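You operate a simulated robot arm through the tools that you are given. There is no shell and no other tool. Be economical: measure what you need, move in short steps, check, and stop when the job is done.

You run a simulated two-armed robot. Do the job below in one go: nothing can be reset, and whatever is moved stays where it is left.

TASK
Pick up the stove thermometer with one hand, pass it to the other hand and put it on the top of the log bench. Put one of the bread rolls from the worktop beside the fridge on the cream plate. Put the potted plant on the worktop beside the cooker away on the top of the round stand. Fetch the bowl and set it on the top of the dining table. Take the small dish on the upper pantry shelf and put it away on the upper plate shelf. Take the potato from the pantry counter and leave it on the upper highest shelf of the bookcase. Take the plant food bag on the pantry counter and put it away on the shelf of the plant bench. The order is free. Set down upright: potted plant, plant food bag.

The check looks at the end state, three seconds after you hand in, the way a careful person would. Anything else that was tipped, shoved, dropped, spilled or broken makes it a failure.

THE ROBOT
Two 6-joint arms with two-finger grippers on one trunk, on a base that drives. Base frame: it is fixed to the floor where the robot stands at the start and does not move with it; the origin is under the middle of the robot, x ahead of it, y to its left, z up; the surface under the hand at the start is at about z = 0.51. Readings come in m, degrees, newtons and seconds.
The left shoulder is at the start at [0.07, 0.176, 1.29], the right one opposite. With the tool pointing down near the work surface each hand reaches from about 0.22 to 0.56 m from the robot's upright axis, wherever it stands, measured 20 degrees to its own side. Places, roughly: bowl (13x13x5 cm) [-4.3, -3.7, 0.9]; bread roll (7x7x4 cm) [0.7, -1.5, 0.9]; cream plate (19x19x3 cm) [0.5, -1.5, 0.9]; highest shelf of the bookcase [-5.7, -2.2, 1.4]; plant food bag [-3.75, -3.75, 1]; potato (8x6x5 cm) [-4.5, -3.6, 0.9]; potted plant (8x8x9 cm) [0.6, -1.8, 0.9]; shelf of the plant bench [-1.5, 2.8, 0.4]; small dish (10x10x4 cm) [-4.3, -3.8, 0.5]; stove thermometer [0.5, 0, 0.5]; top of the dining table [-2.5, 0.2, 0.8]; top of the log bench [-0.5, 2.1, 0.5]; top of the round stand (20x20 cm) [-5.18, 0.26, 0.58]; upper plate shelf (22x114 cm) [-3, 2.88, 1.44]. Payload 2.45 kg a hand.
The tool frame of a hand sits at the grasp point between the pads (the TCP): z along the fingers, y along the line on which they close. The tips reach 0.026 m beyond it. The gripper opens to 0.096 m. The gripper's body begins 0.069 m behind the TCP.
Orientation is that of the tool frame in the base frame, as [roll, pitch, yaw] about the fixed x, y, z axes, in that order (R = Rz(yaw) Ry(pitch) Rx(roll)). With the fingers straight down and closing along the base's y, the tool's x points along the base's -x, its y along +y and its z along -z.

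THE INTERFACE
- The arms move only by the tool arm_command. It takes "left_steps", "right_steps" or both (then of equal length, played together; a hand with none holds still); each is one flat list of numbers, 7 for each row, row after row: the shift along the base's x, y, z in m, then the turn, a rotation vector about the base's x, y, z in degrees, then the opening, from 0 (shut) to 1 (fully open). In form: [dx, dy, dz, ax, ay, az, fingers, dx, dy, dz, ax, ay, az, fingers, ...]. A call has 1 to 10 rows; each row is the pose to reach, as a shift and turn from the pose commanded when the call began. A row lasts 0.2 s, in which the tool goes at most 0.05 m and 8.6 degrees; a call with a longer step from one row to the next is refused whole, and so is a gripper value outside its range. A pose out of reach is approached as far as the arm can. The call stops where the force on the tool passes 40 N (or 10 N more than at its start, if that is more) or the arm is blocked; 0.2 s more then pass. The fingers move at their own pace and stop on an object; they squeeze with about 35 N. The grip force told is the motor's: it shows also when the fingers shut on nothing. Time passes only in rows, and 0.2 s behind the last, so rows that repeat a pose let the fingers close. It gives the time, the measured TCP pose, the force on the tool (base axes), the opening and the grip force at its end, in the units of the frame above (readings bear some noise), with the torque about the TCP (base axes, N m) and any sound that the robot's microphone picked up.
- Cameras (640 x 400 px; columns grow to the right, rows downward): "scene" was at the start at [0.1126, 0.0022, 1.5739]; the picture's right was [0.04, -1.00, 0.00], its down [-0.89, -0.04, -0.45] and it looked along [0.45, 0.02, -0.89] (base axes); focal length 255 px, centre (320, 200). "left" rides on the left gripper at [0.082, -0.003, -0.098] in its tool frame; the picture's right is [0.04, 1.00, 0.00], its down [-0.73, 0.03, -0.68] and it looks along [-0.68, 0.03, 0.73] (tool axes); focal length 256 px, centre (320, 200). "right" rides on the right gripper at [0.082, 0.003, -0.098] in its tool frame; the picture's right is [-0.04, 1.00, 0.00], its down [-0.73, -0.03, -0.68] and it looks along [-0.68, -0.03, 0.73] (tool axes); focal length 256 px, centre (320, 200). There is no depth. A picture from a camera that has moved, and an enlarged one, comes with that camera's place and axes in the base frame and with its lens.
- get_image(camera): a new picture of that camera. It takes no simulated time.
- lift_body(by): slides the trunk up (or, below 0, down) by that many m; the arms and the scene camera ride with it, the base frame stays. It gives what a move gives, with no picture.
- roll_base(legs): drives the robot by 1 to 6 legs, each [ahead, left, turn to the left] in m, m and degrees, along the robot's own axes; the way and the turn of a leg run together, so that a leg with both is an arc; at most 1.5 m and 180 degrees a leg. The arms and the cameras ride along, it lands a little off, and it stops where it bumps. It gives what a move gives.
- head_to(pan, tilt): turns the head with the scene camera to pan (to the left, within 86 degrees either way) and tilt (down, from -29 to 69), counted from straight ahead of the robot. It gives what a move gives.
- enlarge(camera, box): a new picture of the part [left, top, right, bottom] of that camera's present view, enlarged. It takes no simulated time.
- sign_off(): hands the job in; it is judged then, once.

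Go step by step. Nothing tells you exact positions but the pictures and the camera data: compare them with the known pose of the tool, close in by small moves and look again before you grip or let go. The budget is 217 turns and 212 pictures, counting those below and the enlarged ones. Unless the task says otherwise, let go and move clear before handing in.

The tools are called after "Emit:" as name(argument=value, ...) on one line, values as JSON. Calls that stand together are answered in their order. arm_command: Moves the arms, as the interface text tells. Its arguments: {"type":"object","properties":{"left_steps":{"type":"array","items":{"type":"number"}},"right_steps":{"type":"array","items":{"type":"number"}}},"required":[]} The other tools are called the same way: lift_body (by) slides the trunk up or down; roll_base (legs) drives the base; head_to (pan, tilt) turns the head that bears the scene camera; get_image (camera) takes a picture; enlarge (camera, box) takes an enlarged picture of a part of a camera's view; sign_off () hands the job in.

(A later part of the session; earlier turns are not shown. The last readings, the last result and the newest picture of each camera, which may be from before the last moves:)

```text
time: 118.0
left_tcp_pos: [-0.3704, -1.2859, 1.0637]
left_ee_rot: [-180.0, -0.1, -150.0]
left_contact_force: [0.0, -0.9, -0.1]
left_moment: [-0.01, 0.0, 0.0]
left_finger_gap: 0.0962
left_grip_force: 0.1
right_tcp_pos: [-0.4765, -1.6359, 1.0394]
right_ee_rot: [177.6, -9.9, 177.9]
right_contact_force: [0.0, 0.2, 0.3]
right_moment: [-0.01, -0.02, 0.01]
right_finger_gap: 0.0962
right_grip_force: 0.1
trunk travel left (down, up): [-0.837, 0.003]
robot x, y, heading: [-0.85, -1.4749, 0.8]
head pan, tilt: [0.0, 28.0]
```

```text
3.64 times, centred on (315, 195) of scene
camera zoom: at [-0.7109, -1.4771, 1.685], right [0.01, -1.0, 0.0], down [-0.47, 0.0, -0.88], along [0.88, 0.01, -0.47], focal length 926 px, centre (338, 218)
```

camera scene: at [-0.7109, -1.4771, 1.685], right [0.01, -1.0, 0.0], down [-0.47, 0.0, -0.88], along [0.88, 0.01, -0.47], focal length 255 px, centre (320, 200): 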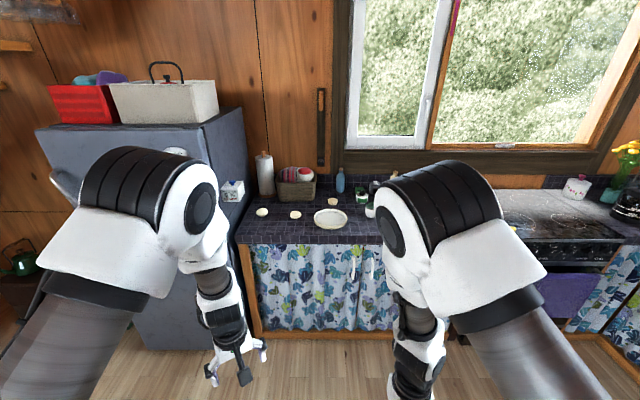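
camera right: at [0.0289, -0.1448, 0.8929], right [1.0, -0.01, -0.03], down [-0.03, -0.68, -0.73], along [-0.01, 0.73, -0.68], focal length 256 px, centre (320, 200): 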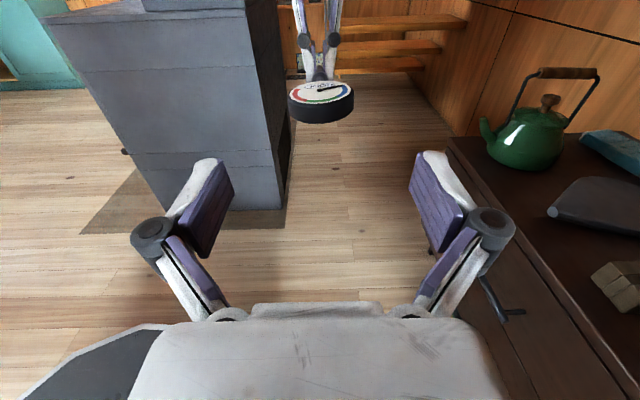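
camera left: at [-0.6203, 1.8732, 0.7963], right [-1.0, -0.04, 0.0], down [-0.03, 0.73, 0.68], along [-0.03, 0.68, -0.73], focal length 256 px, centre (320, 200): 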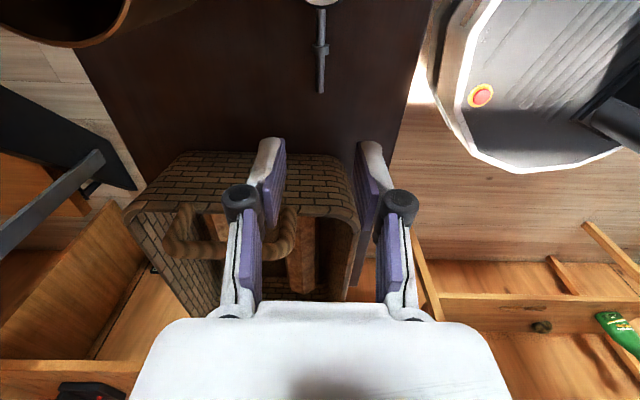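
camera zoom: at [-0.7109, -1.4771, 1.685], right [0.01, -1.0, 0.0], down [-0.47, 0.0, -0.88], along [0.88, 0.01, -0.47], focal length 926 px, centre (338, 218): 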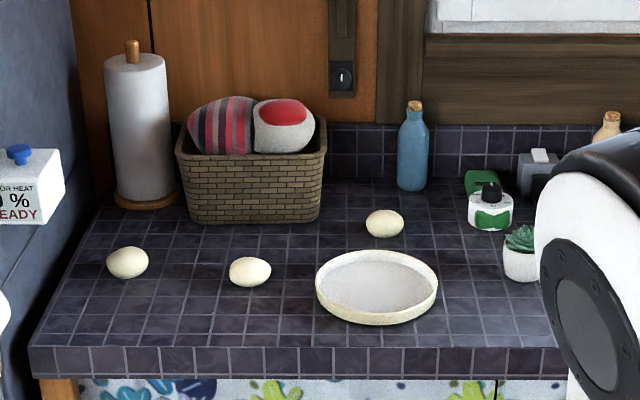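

Three rolls, the plate and a small white pot with a succulent stand on the counter (edge at x≈0.36). I drive up to it.

Emit:
roll_base(legs=[[0.6, -0.13, -0.8], [0.26, 0, 0]])

Emit:
head_to(pan=0, tilt=50)

Emit:
get_image(camera="scene")

Emit:
get_image(camera="left")

```text
time: 122.8
left_tcp_pos: [0.4881, -1.4312, 1.0632]
left_ee_rot: [-179.9, -0.1, -151.4]
left_contact_force: [-0.8, 0.2, -0.4]
left_moment: [-0.04, 0.03, 0.01]
left_finger_gap: 0.096
left_grip_force: 0.0
right_tcp_pos: [0.3731, -1.7788, 1.0398]
right_ee_rot: [177.6, -9.8, 176.5]
right_contact_force: [-0.2, 0.8, 0.1]
right_moment: [-0.02, 0.01, 0.02]
right_finger_gap: 0.0962
right_grip_force: 0.0
trunk travel left (down, up): [-0.837, 0.003]
robot x, y, heading: [0.0048, -1.6079, -0.9]
head pan, tilt: [0.0, 28.0]
```

```text
time: 123.7
left_tcp_pos: [0.4888, -1.4308, 1.0611]
left_ee_rot: [180.0, -0.2, -151.3]
left_contact_force: [0.2, -0.1, -0.4]
left_moment: [-0.03, 0.0, -0.03]
left_finger_gap: 0.0962
left_grip_force: 0.1
right_tcp_pos: [0.375, -1.7797, 1.0391]
right_ee_rot: [177.5, -9.8, 176.7]
right_contact_force: [-0.8, -0.2, -0.4]
right_moment: [-0.01, 0.03, 0.02]
right_finger_gap: 0.096
right_grip_force: 0.0
trunk travel left (down, up): [-0.837, 0.003]
robot x, y, heading: [0.0042, -1.6094, -1.0]
head pan, tilt: [0.0, 50.0]
```

```text
154 pictures are left
camera scene: at [0.1311, -1.6139, 1.6523], right [-0.01, -1.0, 0.0], down [-0.77, 0.01, -0.64], along [0.64, -0.01, -0.77], focal length 255 px, centre (320, 200)
```

scene: 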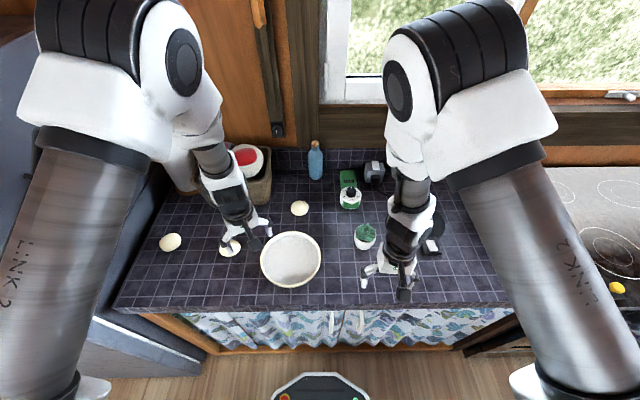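

```text
153 pictures are left
camera left: at [0.4192, -1.4717, 1.1603], right [-0.51, 0.86, 0.0], down [0.63, 0.38, 0.68], along [0.58, 0.35, -0.74], focal length 256 px, centre (320, 200)
```

left: 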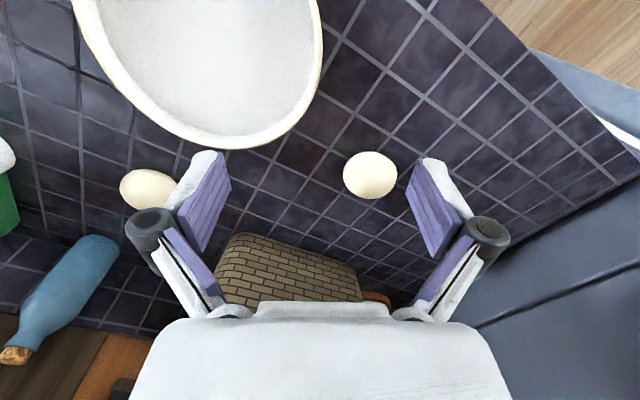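

Roll at (0.542, −1.329). Left hand moves over it.

Emit:
arm_command(left_steps=[0.02, 0.035, -0.01, 0, 0, 0, 1, 0.04, 0.07, -0.02, 0, 0, 0, 1, 0.054, 0.102, -0.03, 0, 0, 0, 1, 0.054, 0.102, -0.07, 0, 0, 0, 1, 0.054, 0.102, -0.095, 0, 0, 0, 1, 0.054, 0.102, -0.095, 0, 0, 0, 1])

Emit:
get_image(camera="left")

```text
time: 125.1
left_tcp_pos: [0.5426, -1.3274, 0.9678]
left_ee_rot: [-180.0, -0.1, -151.3]
left_contact_force: [0.7, -0.3, 0.3]
left_moment: [0.02, -0.05, 0.02]
left_finger_gap: 0.0958
left_grip_force: 0.1
right_tcp_pos: [0.3739, -1.7792, 1.0392]
right_ee_rot: [177.6, -9.8, 176.7]
right_contact_force: [-0.2, 0.6, 0.5]
right_moment: [0.01, 0.0, 0.01]
right_finger_gap: 0.0959
right_grip_force: 0.1
trunk travel left (down, up): [-0.837, 0.003]
robot x, y, heading: [0.0023, -1.6161, -0.9]
head pan, tilt: [0.0, 50.0]
```

```text
152 pictures are left
camera left: at [0.4718, -1.3695, 1.0652], right [-0.52, 0.86, 0.0], down [0.63, 0.38, 0.68], along [0.58, 0.35, -0.73], focal length 256 px, centre (320, 200)
```

left: 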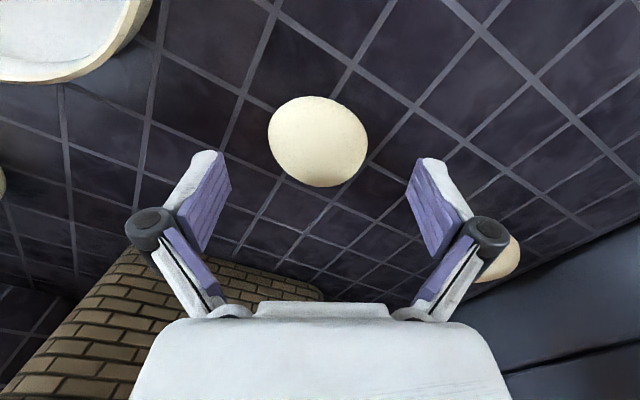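

Emit:
arm_command(left_steps=[0, 0, -0.02, 0, 0, 0, 1, 0, 0, -0.034, 0, 0, 0, 1, 0, 0, -0.034, 0, 0, 0, 0.6, 0, 0, -0.034, 0, 0, 0, 0.5, 0, 0, -0.034, 0, 0, 0, 0.5, 0, 0, -0.034, 0, 0, 0, 0.4, 0, 0, -0.034, 0, 0, 0, 0.4])

Emit:
get_image(camera="left")

```text
time: 126.7
left_tcp_pos: [0.5425, -1.3293, 0.9339]
left_ee_rot: [180.0, -0.1, -151.3]
left_contact_force: [-0.2, 0.1, 1.3]
left_moment: [0.04, 0.03, 0.0]
left_finger_gap: 0.0632
left_grip_force: 34.8
right_tcp_pos: [0.3749, -1.7787, 1.0394]
right_ee_rot: [177.6, -9.9, 176.6]
right_contact_force: [1.0, 0.1, 0.9]
right_moment: [-0.01, -0.01, 0.01]
right_finger_gap: 0.096
right_grip_force: 0.0
trunk travel left (down, up): [-0.837, 0.003]
robot x, y, heading: [0.0047, -1.6117, -1.0]
head pan, tilt: [0.0, 50.0]
```

```text
151 pictures are left
camera left: at [0.4724, -1.3698, 1.0319], right [-0.51, 0.86, 0.0], down [0.63, 0.38, 0.68], along [0.58, 0.35, -0.74], focal length 256 px, centre (320, 200)
```

left: 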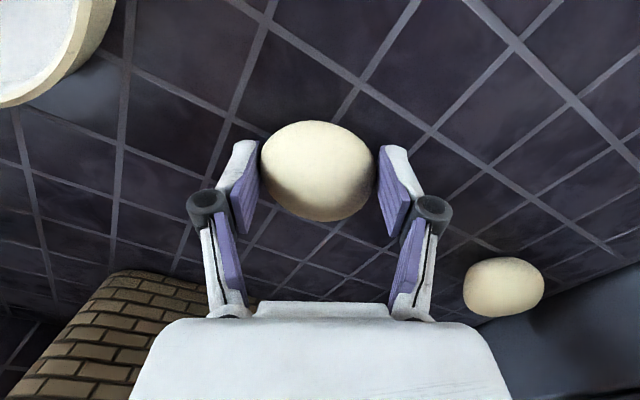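

Gripped. Lift and move over the plate.

Emit:
arm_command(left_steps=[0, 0, 0.04, 0, 0, 0, 0.4, 0, 0, 0.08, 0, 0, 0, 0.4, -0.01, -0.045, 0.08, 0, 0, 0, 0.4, -0.02, -0.09, 0.08, 0, 0, 0, 0.4, -0.03, -0.135, 0.08, 0, 0, 0, 0.4, -0.045, -0.175, 0.08, 0, 0, 0, 0.4, -0.047, -0.198, 0.08, 0, 0, 0, 0.4, -0.047, -0.198, 0.08, 0, 0, 0, 0.4])

Emit:
get_image(camera="left")

```text
time: 128.5
left_tcp_pos: [0.5099, -1.502, 1.0102]
left_ee_rot: [-179.8, -0.2, -151.1]
left_contact_force: [-0.3, 0.0, -1.0]
left_moment: [0.0, 0.01, 0.02]
left_finger_gap: 0.0629
left_grip_force: 35.1
left hand out of reach, approached as far as the arm can: row 6, 7, 8
right_tcp_pos: [0.3752, -1.7785, 1.0405]
right_ee_rot: [177.6, -9.9, 176.5]
right_contact_force: [-0.6, 0.1, 0.0]
right_moment: [-0.03, 0.03, -0.01]
right_finger_gap: 0.0958
right_grip_force: 0.1
trunk travel left (down, up): [-0.837, 0.003]
robot x, y, heading: [0.0017, -1.6142, -0.6]
head pan, tilt: [0.0, 50.0]
```

```text
150 pictures are left
camera left: at [0.439, -1.5419, 1.1088], right [-0.52, 0.86, 0.0], down [0.63, 0.38, 0.68], along [0.58, 0.35, -0.74], focal length 256 px, centre (320, 200)
```

left: 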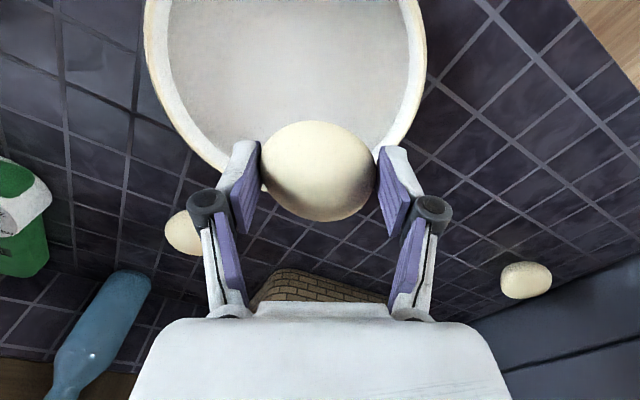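

Emit:
roll_base(legs=[[-0.02, -0.033, 0]])

Emit:
get_image(camera="scene")

```text
time: 129.4
left_tcp_pos: [0.4926, -1.5283, 1.007]
left_ee_rot: [-179.7, -0.8, -151.2]
left_contact_force: [0.1, 1.5, -1.2]
left_moment: [-0.1, 0.03, 0.0]
left_finger_gap: 0.0629
left_grip_force: 35.5
right_tcp_pos: [0.359, -1.8056, 1.0391]
right_ee_rot: [177.9, -10.0, 176.7]
right_contact_force: [0.4, 1.1, 0.6]
right_moment: [-0.06, 0.08, 0.0]
right_finger_gap: 0.0959
right_grip_force: 0.0
trunk travel left (down, up): [-0.837, 0.003]
robot x, y, heading: [-0.0164, -1.6454, -0.8]
head pan, tilt: [0.0, 50.0]
```

```text
149 pictures are left
camera scene: at [0.1158, -1.6378, 1.6517], right [-0.01, -1.0, 0.01], down [-0.77, 0.01, -0.64], along [0.64, -0.01, -0.77], focal length 255 px, centre (320, 200)
```

scene: 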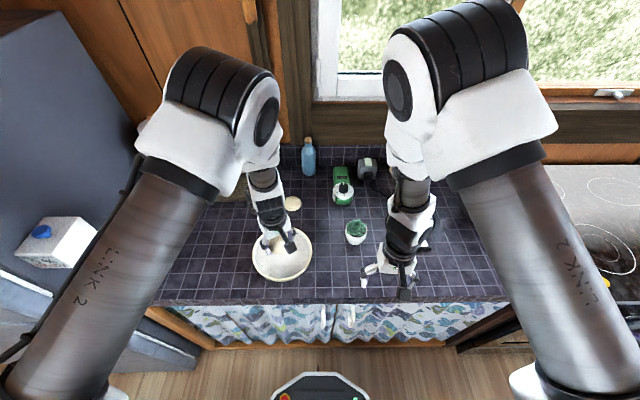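

Emit:
arm_command(left_steps=[0, 0, -0.03, 0, 0, 0, 0.4, 0, 0, -0.05, 0, 0, 0, 0.4, 0, 0, -0.056, 0, 0, 0, 0.4, 0, 0, -0.06, 0, 0, 0, 0.4, 0, 0, -0.06, 0, 0, 0, 0.4])

Emit:
get_image(camera="left")

```text
time: 130.6
left_tcp_pos: [0.489, -1.5316, 0.949]
left_ee_rot: [-179.9, -0.3, -151.2]
left_contact_force: [-0.1, 0.5, -0.8]
left_moment: [-0.06, -0.01, 0.01]
left_finger_gap: 0.0631
left_grip_force: 34.5
right_tcp_pos: [0.3554, -1.8098, 1.039]
right_ee_rot: [177.6, -10.0, 176.6]
right_contact_force: [0.9, 0.7, 0.7]
right_moment: [-0.02, 0.0, -0.01]
right_finger_gap: 0.0959
right_grip_force: 0.1
trunk travel left (down, up): [-0.837, 0.003]
robot x, y, heading: [-0.0183, -1.6425, -0.6]
head pan, tilt: [0.0, 50.0]
```

```text
148 pictures are left
camera left: at [0.4199, -1.5728, 1.0475], right [-0.52, 0.86, 0.0], down [0.63, 0.38, 0.67], along [0.58, 0.35, -0.74], focal length 256 px, centre (320, 200)
```

left: 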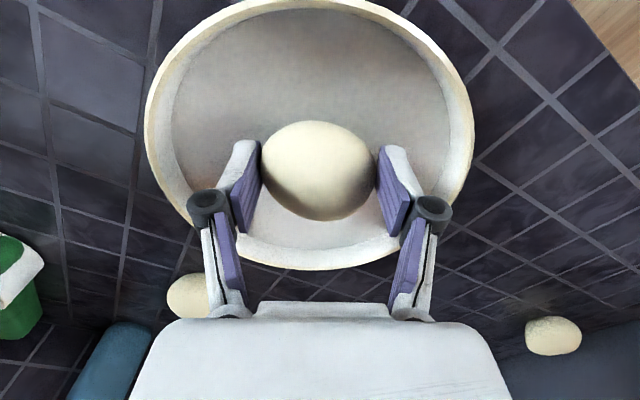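

Emit:
arm_command(left_steps=[0, 0, -0.004, 0, 0, 0, 0.4, 0, 0, -0.008, 0, 0, 0, 0.4, 0, 0, -0.008, 0, 0, 0, 0.4])

```text
time: 131.4
left_tcp_pos: [0.4886, -1.5332, 0.942]
left_ee_rot: [-180.0, -0.3, -151.1]
left_contact_force: [-0.7, 0.5, -0.2]
left_moment: [-0.02, -0.03, 0.0]
left_finger_gap: 0.0627
left_grip_force: 34.9
right_tcp_pos: [0.3538, -1.8112, 1.0401]
right_ee_rot: [177.6, -9.9, 176.6]
right_contact_force: [0.0, 0.5, -0.4]
right_moment: [0.01, -0.02, 0.0]
right_finger_gap: 0.0961
right_grip_force: 0.0
trunk travel left (down, up): [-0.837, 0.003]
robot x, y, heading: [-0.0162, -1.6477, -0.9]
head pan, tilt: [0.0, 50.0]
```

Emit:
arm_command(left_steps=[0, 0, -0.003, 0, 0, 0, 0.4, 0, 0, -0.003, 0, 0, 0, 0.7, 0, 0, -0.003, 0, 0, 0, 0.75, 0, 0, -0.003, 0, 0, 0, 0.75, 0, 0, 0.03, 0, 0, 0, 0.75, 0, 0, 0.07, 0, 0, 0, 0.75, 0, 0, 0.1, 0, 0, 0, 0.75])

Emit:
get_image(camera="left")

Emit:
enlarge(camera="scene", box=[200, 160, 440, 310])

```text
time: 133.0
left_tcp_pos: [0.4866, -1.5273, 1.0356]
left_ee_rot: [-179.7, -1.5, -150.2]
left_contact_force: [-0.3, 0.3, -0.3]
left_moment: [0.0, 0.02, 0.01]
left_finger_gap: 0.072
left_grip_force: 0.1
right_tcp_pos: [0.3553, -1.8124, 1.0408]
right_ee_rot: [177.5, -10.0, 176.7]
right_contact_force: [0.0, 1.3, -0.6]
right_moment: [0.01, 0.01, -0.01]
right_finger_gap: 0.096
right_grip_force: 0.0
trunk travel left (down, up): [-0.837, 0.003]
robot x, y, heading: [-0.0206, -1.6407, -0.7]
head pan, tilt: [0.0, 50.0]
```

```text
147 pictures are left
camera left: at [0.4186, -1.5675, 1.1366], right [-0.53, 0.85, 0.0], down [0.64, 0.4, 0.66], along [0.56, 0.35, -0.75], focal length 256 px, centre (320, 200)
```

left: 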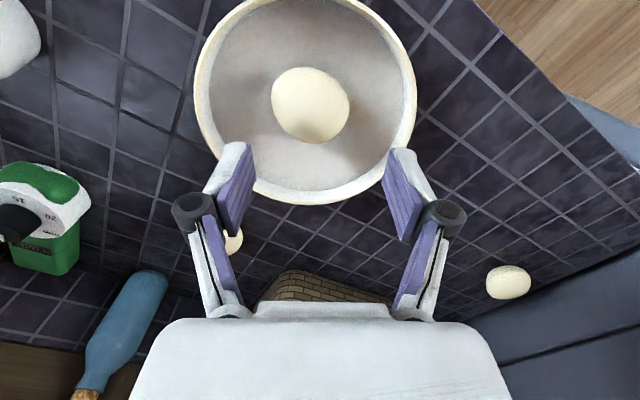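

```text
2.67 times, centred on (320, 235) of scene
camera zoom: at [0.1101, -1.6454, 1.6522], right [-0.01, -1.0, 0.0], down [-0.77, 0.01, -0.64], along [0.64, -0.01, -0.77], focal length 679 px, centre (320, 107)
```

zoom: 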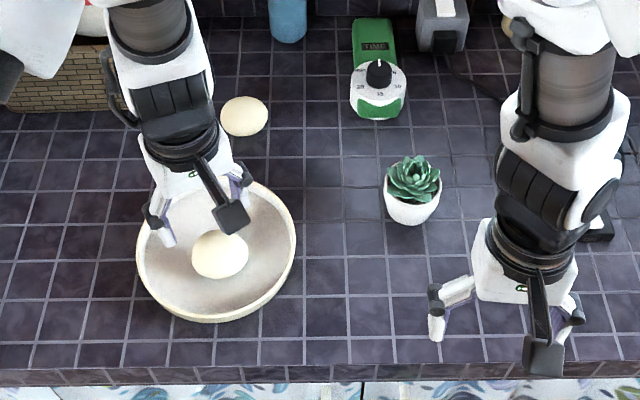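

The roll lies on the plate. Next the right hand levels and goes over the succulent pot at about (0.56, −1.76).

Emit:
arm_command(right_steps=[0.04, 0.01, 0.02, -1.5, -4.8, 1.5, 1, 0.08, 0.02, 0.03, -3, -9.7, 3, 1, 0.11, 0.03, 0.03, -3, -9.7, 3, 1, 0.14, 0.04, 0.03, -3, -9.7, 3, 1, 0.14, 0.04, 0.03, -3, -9.7, 3, 1])

Emit:
get_image(camera="right")

```text
time: 134.2
left_tcp_pos: [0.4898, -1.5274, 1.0408]
left_ee_rot: [-179.4, -1.1, -150.1]
left_contact_force: [0.2, 0.4, -0.6]
left_moment: [0.0, 0.0, 0.01]
left_finger_gap: 0.0719
left_grip_force: 0.0
right_tcp_pos: [0.5002, -1.7774, 1.0752]
right_ee_rot: [178.9, 0.1, 177.7]
right_contact_force: [-0.2, 0.1, -0.2]
right_moment: [0.02, -0.01, -0.02]
right_finger_gap: 0.0957
right_grip_force: 0.1
right hand out of reach, approached as far as the arm can: row 2, 3
trunk travel left (down, up): [-0.837, 0.003]
robot x, y, heading: [-0.0186, -1.6417, -0.8]
head pan, tilt: [0.0, 50.0]
```

```text
145 pictures are left
camera right: at [0.4189, -1.7735, 1.1726], right [0.08, 1.0, 0.02], down [0.73, -0.07, 0.68], along [0.68, -0.04, -0.73], focal length 256 px, centre (320, 200)
```

right: 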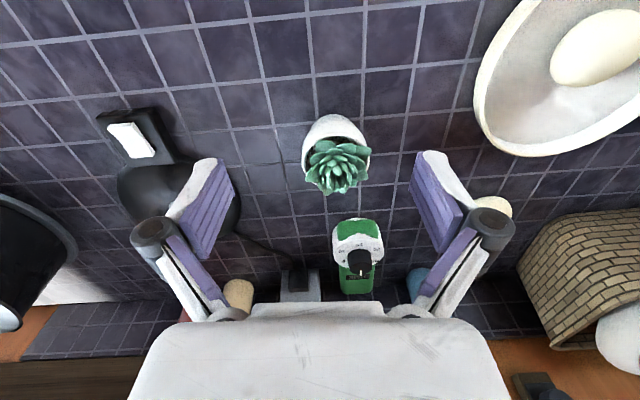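

Emit:
arm_command(right_steps=[0.046, 0.013, 0, 1.1, 0, 1.5, 1, 0.046, 0.013, -0.04, 1.1, 0, 1.5, 1, 0.046, 0.013, -0.07, 1.1, 0, 1.5, 1, 0.046, 0.013, -0.07, 1.1, 0, 1.5, 1])

Emit:
get_image(camera="right")

```text
time: 135.2
left_tcp_pos: [0.4905, -1.5256, 1.042]
left_ee_rot: [-179.2, -1.0, -149.9]
left_contact_force: [-0.4, 0.8, 0.0]
left_moment: [-0.01, 0.01, 0.02]
left_finger_gap: 0.0723
left_grip_force: 0.0
right_tcp_pos: [0.5333, -1.7587, 1.0001]
right_ee_rot: [178.7, 0.2, -178.9]
right_contact_force: [0.2, -0.4, -1.0]
right_moment: [0.0, 0.0, -0.01]
right_finger_gap: 0.0958
right_grip_force: 0.0
right hand out of reach, approached as far as the arm can: row 2, 3, 4
trunk travel left (down, up): [-0.837, 0.003]
robot x, y, heading: [-0.0167, -1.6409, -0.8]
head pan, tilt: [0.0, 50.0]
```

```text
144 pictures are left
camera right: at [0.4517, -1.7593, 1.0982], right [0.02, 1.0, 0.02], down [0.73, -0.03, 0.68], along [0.68, 0.0, -0.73], focal length 256 px, centre (320, 200)
```

right: 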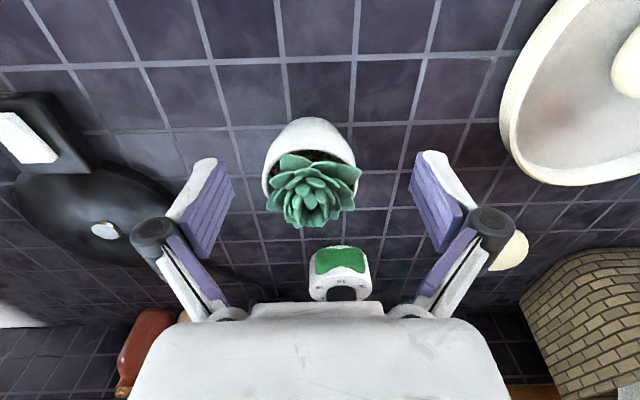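

Emit:
arm_command(right_steps=[-0.01, 0, 0.04, 0, 0, 0, 1, -0.01, 0, 0.075, 0, 0, 0, 1, -0.01, 0, 0.075, 0, 0, 0, 1])

Emit:
roll_base(legs=[[0.03, 0.09, 0]])

Emit:
get_image(camera="right")

```text
time: 136.0
left_tcp_pos: [0.4924, -1.5283, 1.0415]
left_ee_rot: [-179.4, -1.1, -150.0]
left_contact_force: [0.0, -0.5, 0.1]
left_moment: [-0.01, 0.02, 0.02]
left_finger_gap: 0.0718
left_grip_force: 0.1
right_tcp_pos: [0.5234, -1.7623, 1.0725]
right_ee_rot: [178.6, -0.6, -179.8]
right_contact_force: [-0.3, -0.6, 0.2]
right_moment: [0.0, -0.07, 0.0]
right_finger_gap: 0.0961
right_grip_force: 0.1
trunk travel left (down, up): [-0.837, 0.003]
robot x, y, heading: [-0.016, -1.6474, -0.7]
head pan, tilt: [0.0, 50.0]
```

```text
time: 137.1
left_tcp_pos: [0.5222, -1.4394, 1.0433]
left_ee_rot: [-179.3, -0.8, -150.1]
left_contact_force: [0.0, 0.1, 0.0]
left_moment: [0.03, 0.0, 0.01]
left_finger_gap: 0.0721
left_grip_force: 0.0
right_tcp_pos: [0.5542, -1.6765, 1.0768]
right_ee_rot: [178.5, -0.2, -179.9]
right_contact_force: [0.1, 0.1, 0.2]
right_moment: [-0.01, 0.03, 0.01]
right_finger_gap: 0.0958
right_grip_force: 0.0
trunk travel left (down, up): [-0.837, 0.003]
robot x, y, heading: [0.0153, -1.5531, -0.7]
head pan, tilt: [0.0, 50.0]
```

```text
143 pictures are left
camera right: at [0.4729, -1.6752, 1.1748], right [0.04, 1.0, 0.03], down [0.74, -0.05, 0.68], along [0.68, -0.01, -0.74], focal length 256 px, centre (320, 200)
```

right: 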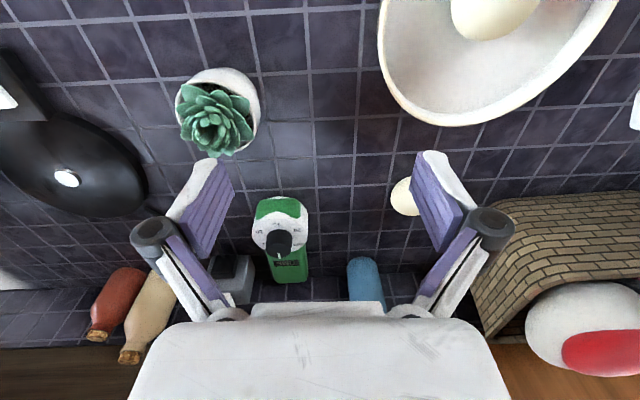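

Emit:
arm_command(right_steps=[-0.002, -0.045, 0, 1.5, 0, 0, 1, -0.004, -0.085, 0, 1.5, 0, 0, 1, -0.004, -0.085, -0.03, 1.5, 0, 0, 1, -0.004, -0.085, -0.06, 1.5, 0, 0, 1, -0.004, -0.085, -0.06, 1.5, 0, 0, 1])

Emit:
get_image(camera="right")

```text
time: 138.3
left_tcp_pos: [0.5222, -1.4394, 1.0428]
left_ee_rot: [-179.3, -0.9, -149.9]
left_contact_force: [0.1, 0.5, -0.3]
left_moment: [0.05, -0.02, 0.01]
left_finger_gap: 0.0719
left_grip_force: 0.1
right_tcp_pos: [0.5493, -1.7609, 1.016]
right_ee_rot: [177.1, -0.2, -180.0]
right_contact_force: [0.3, 0.3, 0.2]
right_moment: [0.06, -0.05, -0.01]
right_finger_gap: 0.0962
right_grip_force: 0.0
trunk travel left (down, up): [-0.837, 0.003]
robot x, y, heading: [0.0155, -1.5564, -0.7]
head pan, tilt: [0.0, 50.0]
```

```text
142 pictures are left
camera right: at [0.4682, -1.7627, 1.1147], right [0.04, 1.0, 0.05], down [0.74, -0.06, 0.67], along [0.68, 0.01, -0.74], focal length 256 px, centre (320, 200)
```

right: 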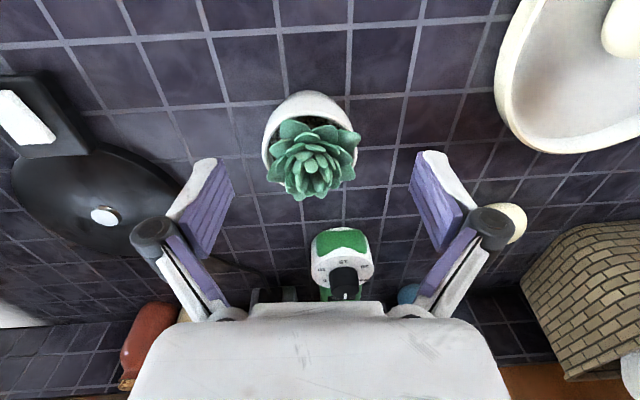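

Emit:
arm_command(right_steps=[-0.003, -0.004, -0.02, -2.9, 0, 0, 1, -0.003, -0.004, -0.045, -2.9, 0, 0, 1, -0.003, -0.004, -0.07, -2.9, 0, 0, 1, -0.003, -0.004, -0.07, -2.9, 0, 0, 1])

Emit:
get_image(camera="right")

Emit:
enlarge(camera="scene", box=[240, 160, 480, 310])

```text
time: 139.3
left_tcp_pos: [0.5231, -1.4367, 1.0429]
left_ee_rot: [-179.1, -1.1, -149.9]
left_contact_force: [0.3, 0.6, -0.1]
left_moment: [-0.03, -0.01, -0.01]
left_finger_gap: 0.0721
left_grip_force: 0.0
right_tcp_pos: [0.5401, -1.7477, 0.9477]
right_ee_rot: [179.6, -0.1, 179.9]
right_contact_force: [1.0, 0.0, 0.2]
right_moment: [0.01, 0.01, 0.03]
right_finger_gap: 0.0958
right_grip_force: 0.2
right hand out of reach, approached as far as the arm can: row 1, 2, 3, 4
trunk travel left (down, up): [-0.837, 0.003]
robot x, y, heading: [0.0138, -1.5575, -0.9]
head pan, tilt: [0.0, 50.0]
```

```text
141 pictures are left
camera right: at [0.4582, -1.745, 1.0467], right [0.04, 1.0, 0.0], down [0.73, -0.03, 0.68], along [0.68, -0.02, -0.73], focal length 256 px, centre (320, 200)
```

right: 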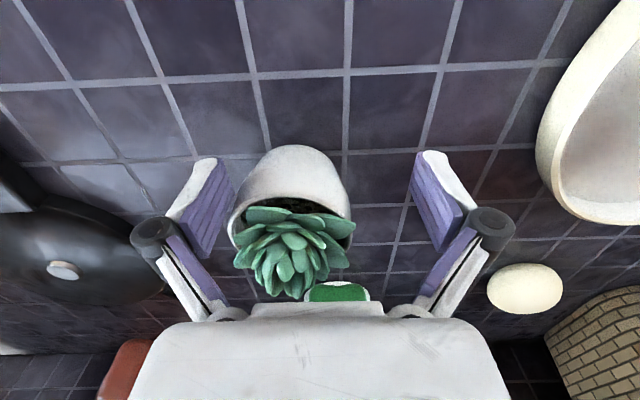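

```text
2.67 times, centred on (360, 235) of scene
camera zoom: at [0.1412, -1.5564, 1.6523], right [-0.01, -1.0, 0.0], down [-0.77, 0.01, -0.64], along [0.64, -0.01, -0.77], focal length 679 px, centre (213, 107)
```

zoom: 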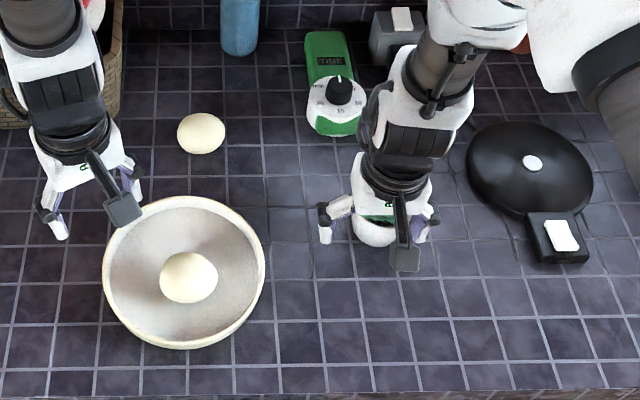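

Emit:
arm_command(right_steps=[0.003, -0.008, 0, 0, 0, 0, 1, 0.005, -0.016, 0, 0, 0, 0, 1, 0.005, -0.016, 0, 0, 0, 0, 1])

Emit:
get_image(camera="right")

```text
time: 140.1
left_tcp_pos: [0.5235, -1.4369, 1.0425]
left_ee_rot: [-179.1, -1.0, -150.0]
left_contact_force: [-0.7, 0.2, -0.3]
left_moment: [0.0, -0.01, 0.02]
left_finger_gap: 0.072
left_grip_force: 0.1
right_tcp_pos: [0.5388, -1.7482, 0.9492]
right_ee_rot: [179.8, -0.1, -179.9]
right_contact_force: [0.2, -0.3, 0.5]
right_moment: [0.0, 0.02, 0.0]
right_finger_gap: 0.0959
right_grip_force: 0.0
right hand out of reach, approached as far as the arm can: row 1, 2, 3
trunk travel left (down, up): [-0.837, 0.003]
robot x, y, heading: [0.0141, -1.5533, -0.9]
head pan, tilt: [0.0, 50.0]
```

```text
139 pictures are left
camera right: at [0.4564, -1.7461, 1.0472], right [0.04, 1.0, 0.0], down [0.73, -0.03, 0.68], along [0.68, -0.02, -0.74], focal length 256 px, centre (320, 200)
```

right: 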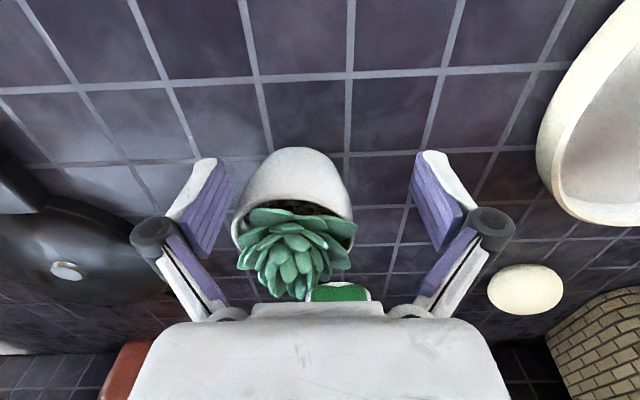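

Emit:
roll_base(legs=[[0.015, -0.017, 0]])

Emit:
get_image(camera="right")

```text
time: 140.9
left_tcp_pos: [0.5331, -1.4502, 1.0446]
left_ee_rot: [-179.0, -0.8, -149.9]
left_contact_force: [-0.2, 0.9, 0.3]
left_moment: [-0.06, -0.05, 0.01]
left_finger_gap: 0.0722
left_grip_force: 0.1
right_tcp_pos: [0.5497, -1.7615, 0.951]
right_ee_rot: [180.0, 0.1, -179.9]
right_contact_force: [-0.1, -0.9, 0.2]
right_moment: [-0.03, 0.01, -0.01]
right_finger_gap: 0.0957
right_grip_force: 0.0
trunk travel left (down, up): [-0.837, 0.003]
robot x, y, heading: [0.0303, -1.5714, -0.5]
head pan, tilt: [0.0, 50.0]
```

```text
138 pictures are left
camera right: at [0.468, -1.759, 1.0496], right [0.04, 1.0, 0.0], down [0.73, -0.03, 0.68], along [0.68, -0.03, -0.73], focal length 256 px, centre (320, 200)
```

right: 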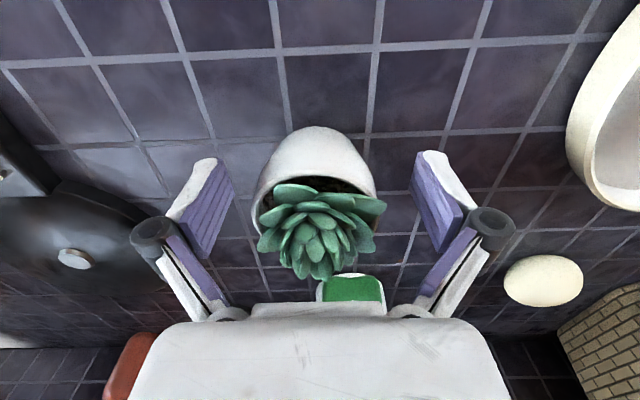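

Centred. Slightly lower, close and lift.

Emit:
arm_command(right_steps=[0, 0, -0.01, 0, 0, 0, 1, 0, 0, -0.01, 0, 0, 0, 0.7, 0, 0, -0.01, 0, 0, 0, 0.5, 0, 0, -0.01, 0, 0, 0, 0.4, 0, 0, -0.01, 0, 0, 0, 0.4, 0, 0, -0.01, 0, 0, 0, 0.4, 0, 0, 0.02, 0, 0, 0, 0.4, 0, 0, 0.05, 0, 0, 0, 0.4, 0, 0, 0.05, 0, 0, 0, 0.4])

Emit:
get_image(camera="right")

```text
time: 142.9
left_tcp_pos: [0.538, -1.4542, 1.0433]
left_ee_rot: [-179.3, -1.1, -149.8]
left_contact_force: [0.4, -0.4, -0.2]
left_moment: [0.0, 0.03, -0.01]
left_finger_gap: 0.0719
left_grip_force: 0.1
right_tcp_pos: [0.5538, -1.7667, 0.9993]
right_ee_rot: [179.8, -0.2, -179.9]
right_contact_force: [-0.6, 0.4, -1.8]
right_moment: [0.02, 0.05, -0.02]
right_finger_gap: 0.0682
right_grip_force: 35.3
trunk travel left (down, up): [-0.837, 0.003]
robot x, y, heading: [0.0288, -1.5737, -0.6]
head pan, tilt: [0.0, 50.0]
```

```text
137 pictures are left
camera right: at [0.4717, -1.7634, 1.0974], right [0.04, 1.0, 0.0], down [0.74, -0.03, 0.68], along [0.68, -0.02, -0.74], focal length 256 px, centre (320, 200)
```

right: 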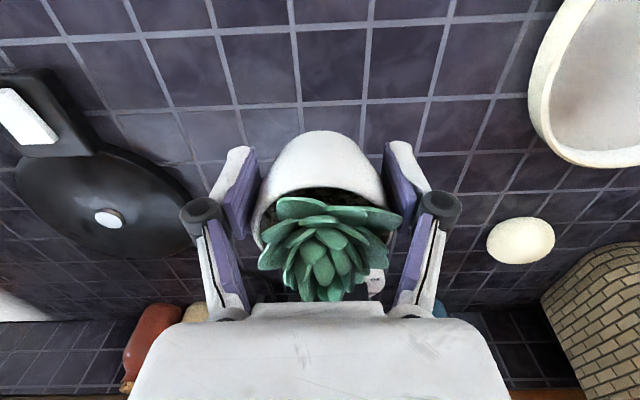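

The pot is held upright. I retreat, square the left hand, and drive toward the lane by the stove.

Emit:
roll_base(legs=[[-0.6, 0, 0], [0, 0, 108], [1.45, 0, 0]])

Emit:
arm_command(left_steps=[0, 0, 0, 0, 0, -8, 1, 0, 0, 0, 0, 0, -16, 1, 0, 0, 0, 0, 0, -24, 1, 0, 0, 0, 0, 0, -30, 1])

Emit:
get_image(camera="right")

```text
time: 157.6
left_tcp_pos: [-1.25, 0.2803, 1.0436]
left_ee_rot: [-179.2, -1.0, -42.2]
left_contact_force: [-0.2, 0.6, -0.2]
left_moment: [-0.01, -0.01, 0.03]
left_finger_gap: 0.0718
left_grip_force: 0.0
right_tcp_pos: [-0.959, 0.3907, 0.9997]
right_ee_rot: [179.8, -0.2, -72.2]
right_contact_force: [0.5, -0.6, -3.3]
right_moment: [-0.03, 0.01, -0.03]
right_finger_gap: 0.0671
right_grip_force: 35.2
trunk travel left (down, up): [-0.837, 0.003]
robot x, y, heading: [-0.9839, -0.1681, 107.0]
head pan, tilt: [0.0, 50.0]
```

```text
time: 158.6
left_tcp_pos: [-1.2524, 0.2813, 1.0433]
left_ee_rot: [-179.0, -1.0, -72.2]
left_contact_force: [-0.2, -0.1, 0.2]
left_moment: [0.0, -0.02, 0.01]
left_finger_gap: 0.096
left_grip_force: 0.1
right_tcp_pos: [-0.96, 0.391, 0.9997]
right_ee_rot: [179.8, -0.1, -72.1]
right_contact_force: [0.4, -0.6, -1.5]
right_moment: [-0.08, 0.01, -0.03]
right_finger_gap: 0.0672
right_grip_force: 35.5
trunk travel left (down, up): [-0.837, 0.003]
robot x, y, heading: [-0.9863, -0.1669, 107.0]
head pan, tilt: [0.0, 50.0]
```

```text
136 pictures are left
camera right: at [-0.9368, 0.3123, 1.0976], right [-0.96, -0.27, 0.0], down [-0.19, 0.71, 0.68], along [-0.18, 0.65, -0.74], focal length 256 px, centre (320, 200)
```

right: 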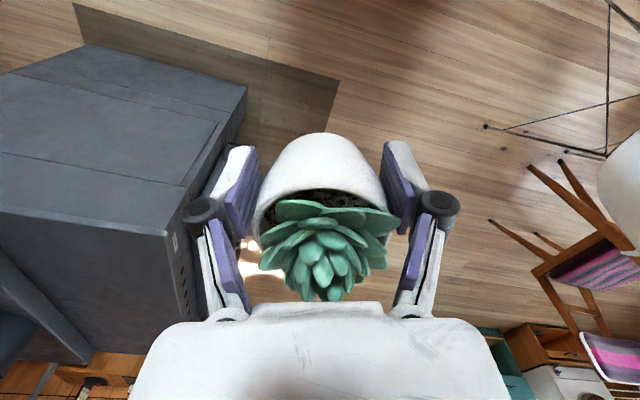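

Emit:
roll_base(legs=[[0.82, 0.1, 0], [1.0, -0.1, 0], [0, 0, 73]])

Emit:
head_to(pan=0, tilt=28)

Emit:
get_image(camera="scene")

```text
time: 171.0
left_tcp_pos: [-2.0186, 1.456, 1.0431]
left_ee_rot: [-179.2, -1.0, 0.7]
left_contact_force: [0.2, 0.4, 0.0]
left_moment: [0.0, -0.01, 0.02]
left_finger_gap: 0.096
left_grip_force: 0.0
right_tcp_pos: [-2.0366, 1.7697, 0.9986]
right_ee_rot: [179.8, -0.1, 0.7]
right_contact_force: [-0.1, 0.1, -2.1]
right_moment: [-0.04, -0.06, -0.02]
right_finger_gap: 0.0662
right_grip_force: 35.2
trunk travel left (down, up): [-0.837, 0.003]
robot x, y, heading: [-1.5139, 1.5811, 179.9]
head pan, tilt: [0.0, 50.0]
```

```text
time: 171.9
left_tcp_pos: [-2.0203, 1.4573, 1.0422]
left_ee_rot: [-179.2, -1.0, 0.8]
left_contact_force: [-0.2, 0.9, 0.6]
left_moment: [-0.03, 0.01, -0.01]
left_finger_gap: 0.0958
left_grip_force: 0.1
right_tcp_pos: [-2.037, 1.769, 0.9992]
right_ee_rot: [179.7, -0.2, 0.6]
right_contact_force: [0.1, -0.5, -2.4]
right_moment: [-0.01, -0.05, 0.01]
right_finger_gap: 0.0666
right_grip_force: 34.7
trunk travel left (down, up): [-0.837, 0.003]
robot x, y, heading: [-1.5103, 1.5806, 180.0]
head pan, tilt: [0.0, 28.0]
```

```text
135 pictures are left
camera scene: at [-1.6542, 1.5794, 1.6849], right [0.0, 1.0, 0.0], down [0.47, 0.0, -0.88], along [-0.88, 0.0, -0.47], focal length 255 px, centre (320, 200)
```

scene: 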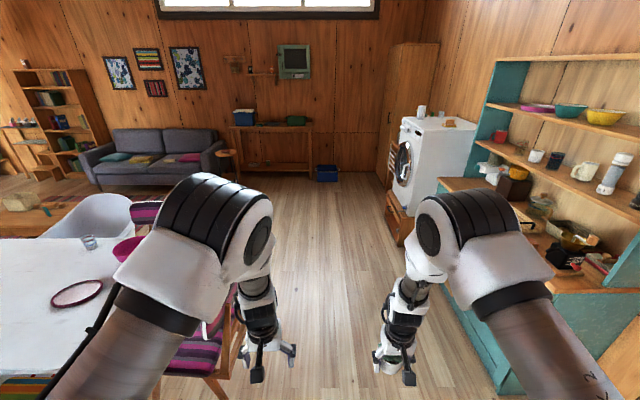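

Clear lane to the west. I drive along it and look at the round stand.

Emit:
roll_base(legs=[[1.5, 0, 0], [1.2, 0.3, 45]])

Emit:
head_to(pan=0, tilt=40)

Emit:
get_image(camera="scene")

```text
time: 185.2
left_tcp_pos: [-4.2598, 0.4291, 1.0438]
left_ee_rot: [-179.1, -0.9, 45.6]
left_contact_force: [0.0, 0.0, 0.6]
left_moment: [-0.01, 0.0, 0.01]
left_finger_gap: 0.0961
left_grip_force: 0.1
right_tcp_pos: [-4.4927, 0.6369, 0.9999]
right_ee_rot: [179.8, -0.1, 45.5]
right_contact_force: [-0.7, 0.0, -1.7]
right_moment: [0.06, -0.05, 0.05]
right_finger_gap: 0.0659
right_grip_force: 35.3
trunk travel left (down, up): [-0.837, 0.003]
robot x, y, heading: [-3.9885, 0.8753, -135.2]
head pan, tilt: [0.0, 28.0]
cut short: leg 2
```

```text
time: 185.9
left_tcp_pos: [-4.2587, 0.4285, 1.0427]
left_ee_rot: [-179.0, -1.1, 45.6]
left_contact_force: [0.8, 0.7, -0.2]
left_moment: [-0.01, -0.02, -0.02]
left_finger_gap: 0.096
left_grip_force: 0.1
right_tcp_pos: [-4.4934, 0.6368, 0.9976]
right_ee_rot: [179.8, -0.3, 45.4]
right_contact_force: [0.1, -0.7, -2.2]
right_moment: [0.02, -0.04, -0.03]
right_finger_gap: 0.0662
right_grip_force: 34.8
trunk travel left (down, up): [-0.837, 0.003]
robot x, y, heading: [-3.9853, 0.874, -135.2]
head pan, tilt: [0.0, 40.0]
```

```text
134 pictures are left
camera scene: at [-4.0842, 0.7765, 1.6665], right [-0.7, 0.71, 0.0], down [0.46, 0.45, -0.77], along [-0.55, -0.54, -0.64], focal length 255 px, centre (320, 200)
```

scene: 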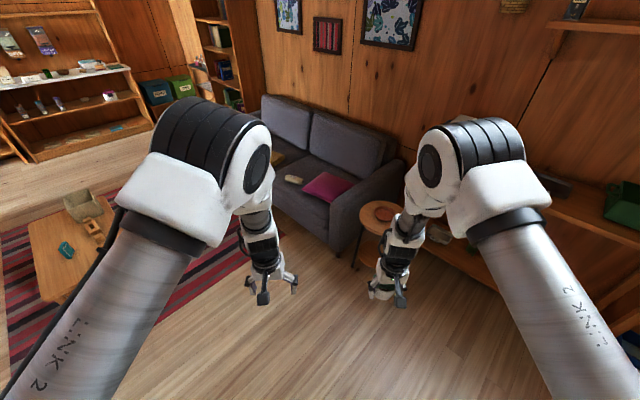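

Emit:
enlarge(camera="scene", box=[320, 170, 480, 290])

```text
3.33 times, centred on (400, 230) of scene
camera zoom: at [-4.0842, 0.7765, 1.6665], right [-0.7, 0.71, 0.0], down [0.46, 0.45, -0.77], along [-0.55, -0.54, -0.64], focal length 849 px, centre (53, 100)
```

zoom: 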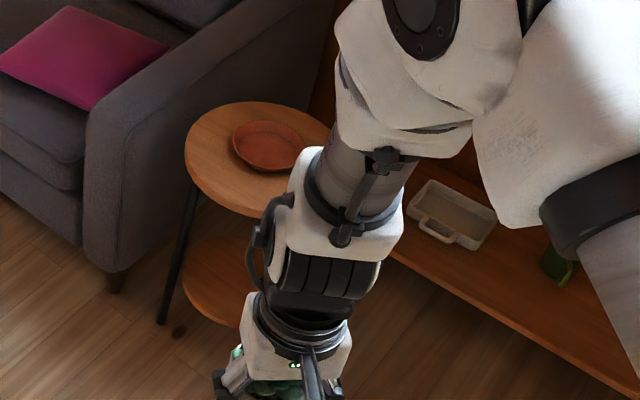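

The stand carries an orange saucer; there is free room on the near-left side of its top. I drive closer and look from above.

Emit:
roll_base(legs=[[0.78, -0.2, 0]])

Emit:
head_to(pan=-15, tilt=55)

Emit:
get_image(camera="scene")

Emit:
get_image(camera="right")

```text
time: 190.2
left_tcp_pos: [-4.9562, 0.0246, 1.0431]
left_ee_rot: [-179.1, -1.0, 45.5]
left_contact_force: [-0.3, -0.1, 0.4]
left_moment: [-0.03, 0.01, 0.02]
left_finger_gap: 0.0962
left_grip_force: 0.0
right_tcp_pos: [-5.1892, 0.2327, 0.9987]
right_ee_rot: [179.7, -0.1, 45.4]
right_contact_force: [-0.5, -0.4, -1.9]
right_moment: [0.02, -0.01, 0.02]
right_finger_gap: 0.0655
right_grip_force: 35.0
trunk travel left (down, up): [-0.837, 0.003]
robot x, y, heading: [-4.684, 0.468, -135.3]
head pan, tilt: [0.0, 40.0]
```

```text
time: 191.0
left_tcp_pos: [-4.9576, 0.0248, 1.0426]
left_ee_rot: [-179.2, -1.1, 45.5]
left_contact_force: [0.4, -0.1, 0.0]
left_moment: [0.02, 0.01, 0.02]
left_finger_gap: 0.0961
left_grip_force: 0.0
right_tcp_pos: [-5.1898, 0.2332, 0.999]
right_ee_rot: [179.9, -0.2, 45.3]
right_contact_force: [0.0, -1.1, -1.4]
right_moment: [0.02, -0.02, 0.01]
right_finger_gap: 0.0659
right_grip_force: 34.9
trunk travel left (down, up): [-0.837, 0.003]
robot x, y, heading: [-4.6866, 0.4681, -135.5]
head pan, tilt: [-15.0, 55.0]
```

```text
132 pictures are left
camera scene: at [-4.7829, 0.3957, 1.6458], right [-0.49, 0.87, 0.0], down [0.71, 0.4, -0.57], along [-0.5, -0.28, -0.82], focal length 255 px, centre (320, 200)
```

scene: 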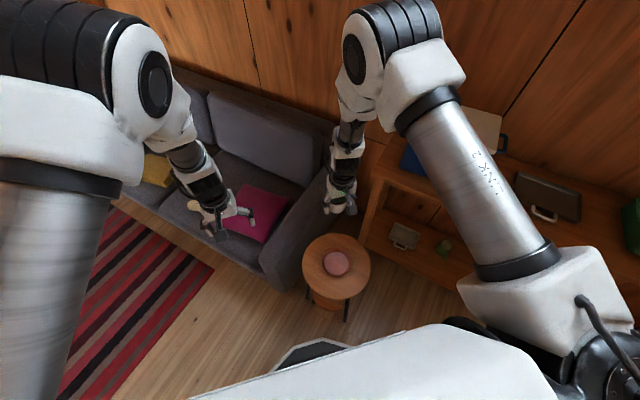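

```text
131 pictures are left
camera right: at [-5.1301, 0.2884, 1.0973], right [0.68, -0.73, 0.0], down [-0.54, -0.5, 0.68], along [-0.49, -0.46, -0.74], focal length 256 px, centre (320, 200)
```

right: 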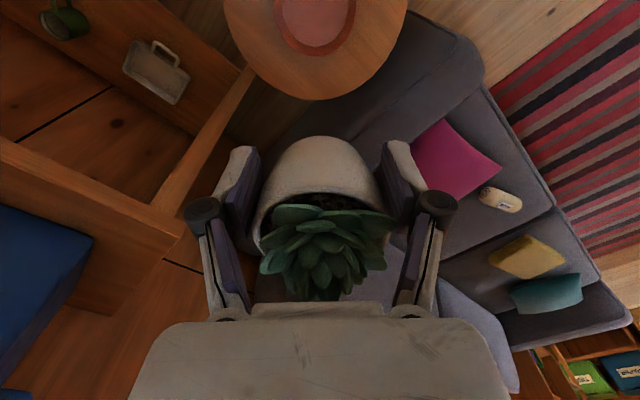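

The saucer sits in the middle; the free ring is about 9 cm wide. I lower the trunk and bring the pot over the near side of the top.

Emit:
lift_body(by=-0.13)

Emit:
arm_command(right_steps=[0.03, 0.034, 0, 0, 0, 0, 0.4, 0.065, 0.07, 0, 0, 0, 0, 0.4, 0.096, 0.103, -0.01, 0, 0, 0, 0.4, 0.096, 0.103, -0.05, 0, 0, 0, 0.4, 0.096, 0.103, -0.09, 0, 0, 0, 0.4, 0.096, 0.103, -0.13, 0, 0, 0, 0.4, 0.096, 0.103, -0.17, 0, 0, 0, 0.4, 0.096, 0.103, -0.17, 0, 0, 0, 0.4])

Emit:
get_image(camera="right")

Emit:
enlarge(camera="scene", box=[240, 180, 440, 320])

```text
time: 192.6
left_tcp_pos: [-4.957, 0.0244, 0.9129]
left_ee_rot: [-179.1, -1.0, 45.5]
left_contact_force: [0.0, 0.2, 0.0]
left_moment: [-0.01, -0.02, 0.0]
left_finger_gap: 0.0958
left_grip_force: 0.1
right_tcp_pos: [-5.1888, 0.2333, 0.8698]
right_ee_rot: [179.8, -0.2, 45.3]
right_contact_force: [-0.6, 0.0, -2.2]
right_moment: [0.05, -0.05, -0.01]
right_finger_gap: 0.0659
right_grip_force: 35.4
trunk travel left (down, up): [-0.707, 0.133]
robot x, y, heading: [-4.6756, 0.4633, -135.6]
head pan, tilt: [-15.0, 55.0]
```

```text
refused: row 2 steps farther than a row can; nothing moved
```

```text
130 pictures are left
camera right: at [-5.1297, 0.2887, 0.9677], right [0.68, -0.73, 0.0], down [-0.54, -0.5, 0.68], along [-0.49, -0.46, -0.74], focal length 256 px, centre (320, 200)
```

right: 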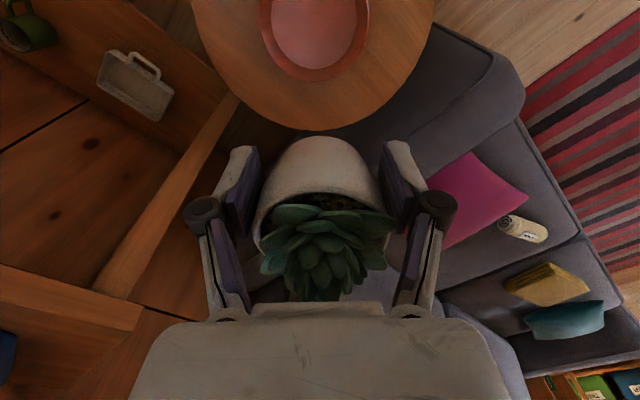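

```text
2.86 times, centred on (340, 250) of scene
camera zoom: at [-4.7823, 0.3963, 1.5158], right [-0.49, 0.87, 0.0], down [0.71, 0.4, -0.57], along [-0.5, -0.28, -0.82], focal length 728 px, centre (263, 57)
```

zoom: 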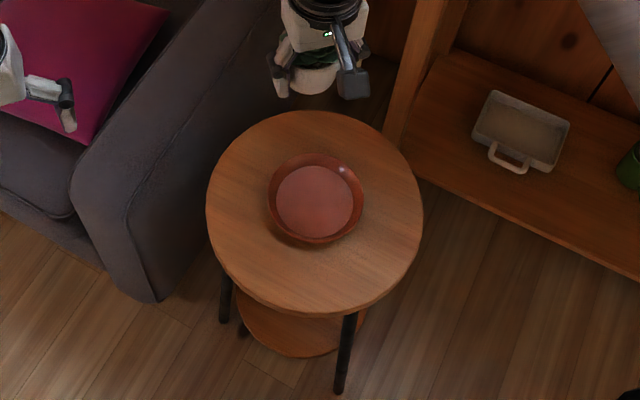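

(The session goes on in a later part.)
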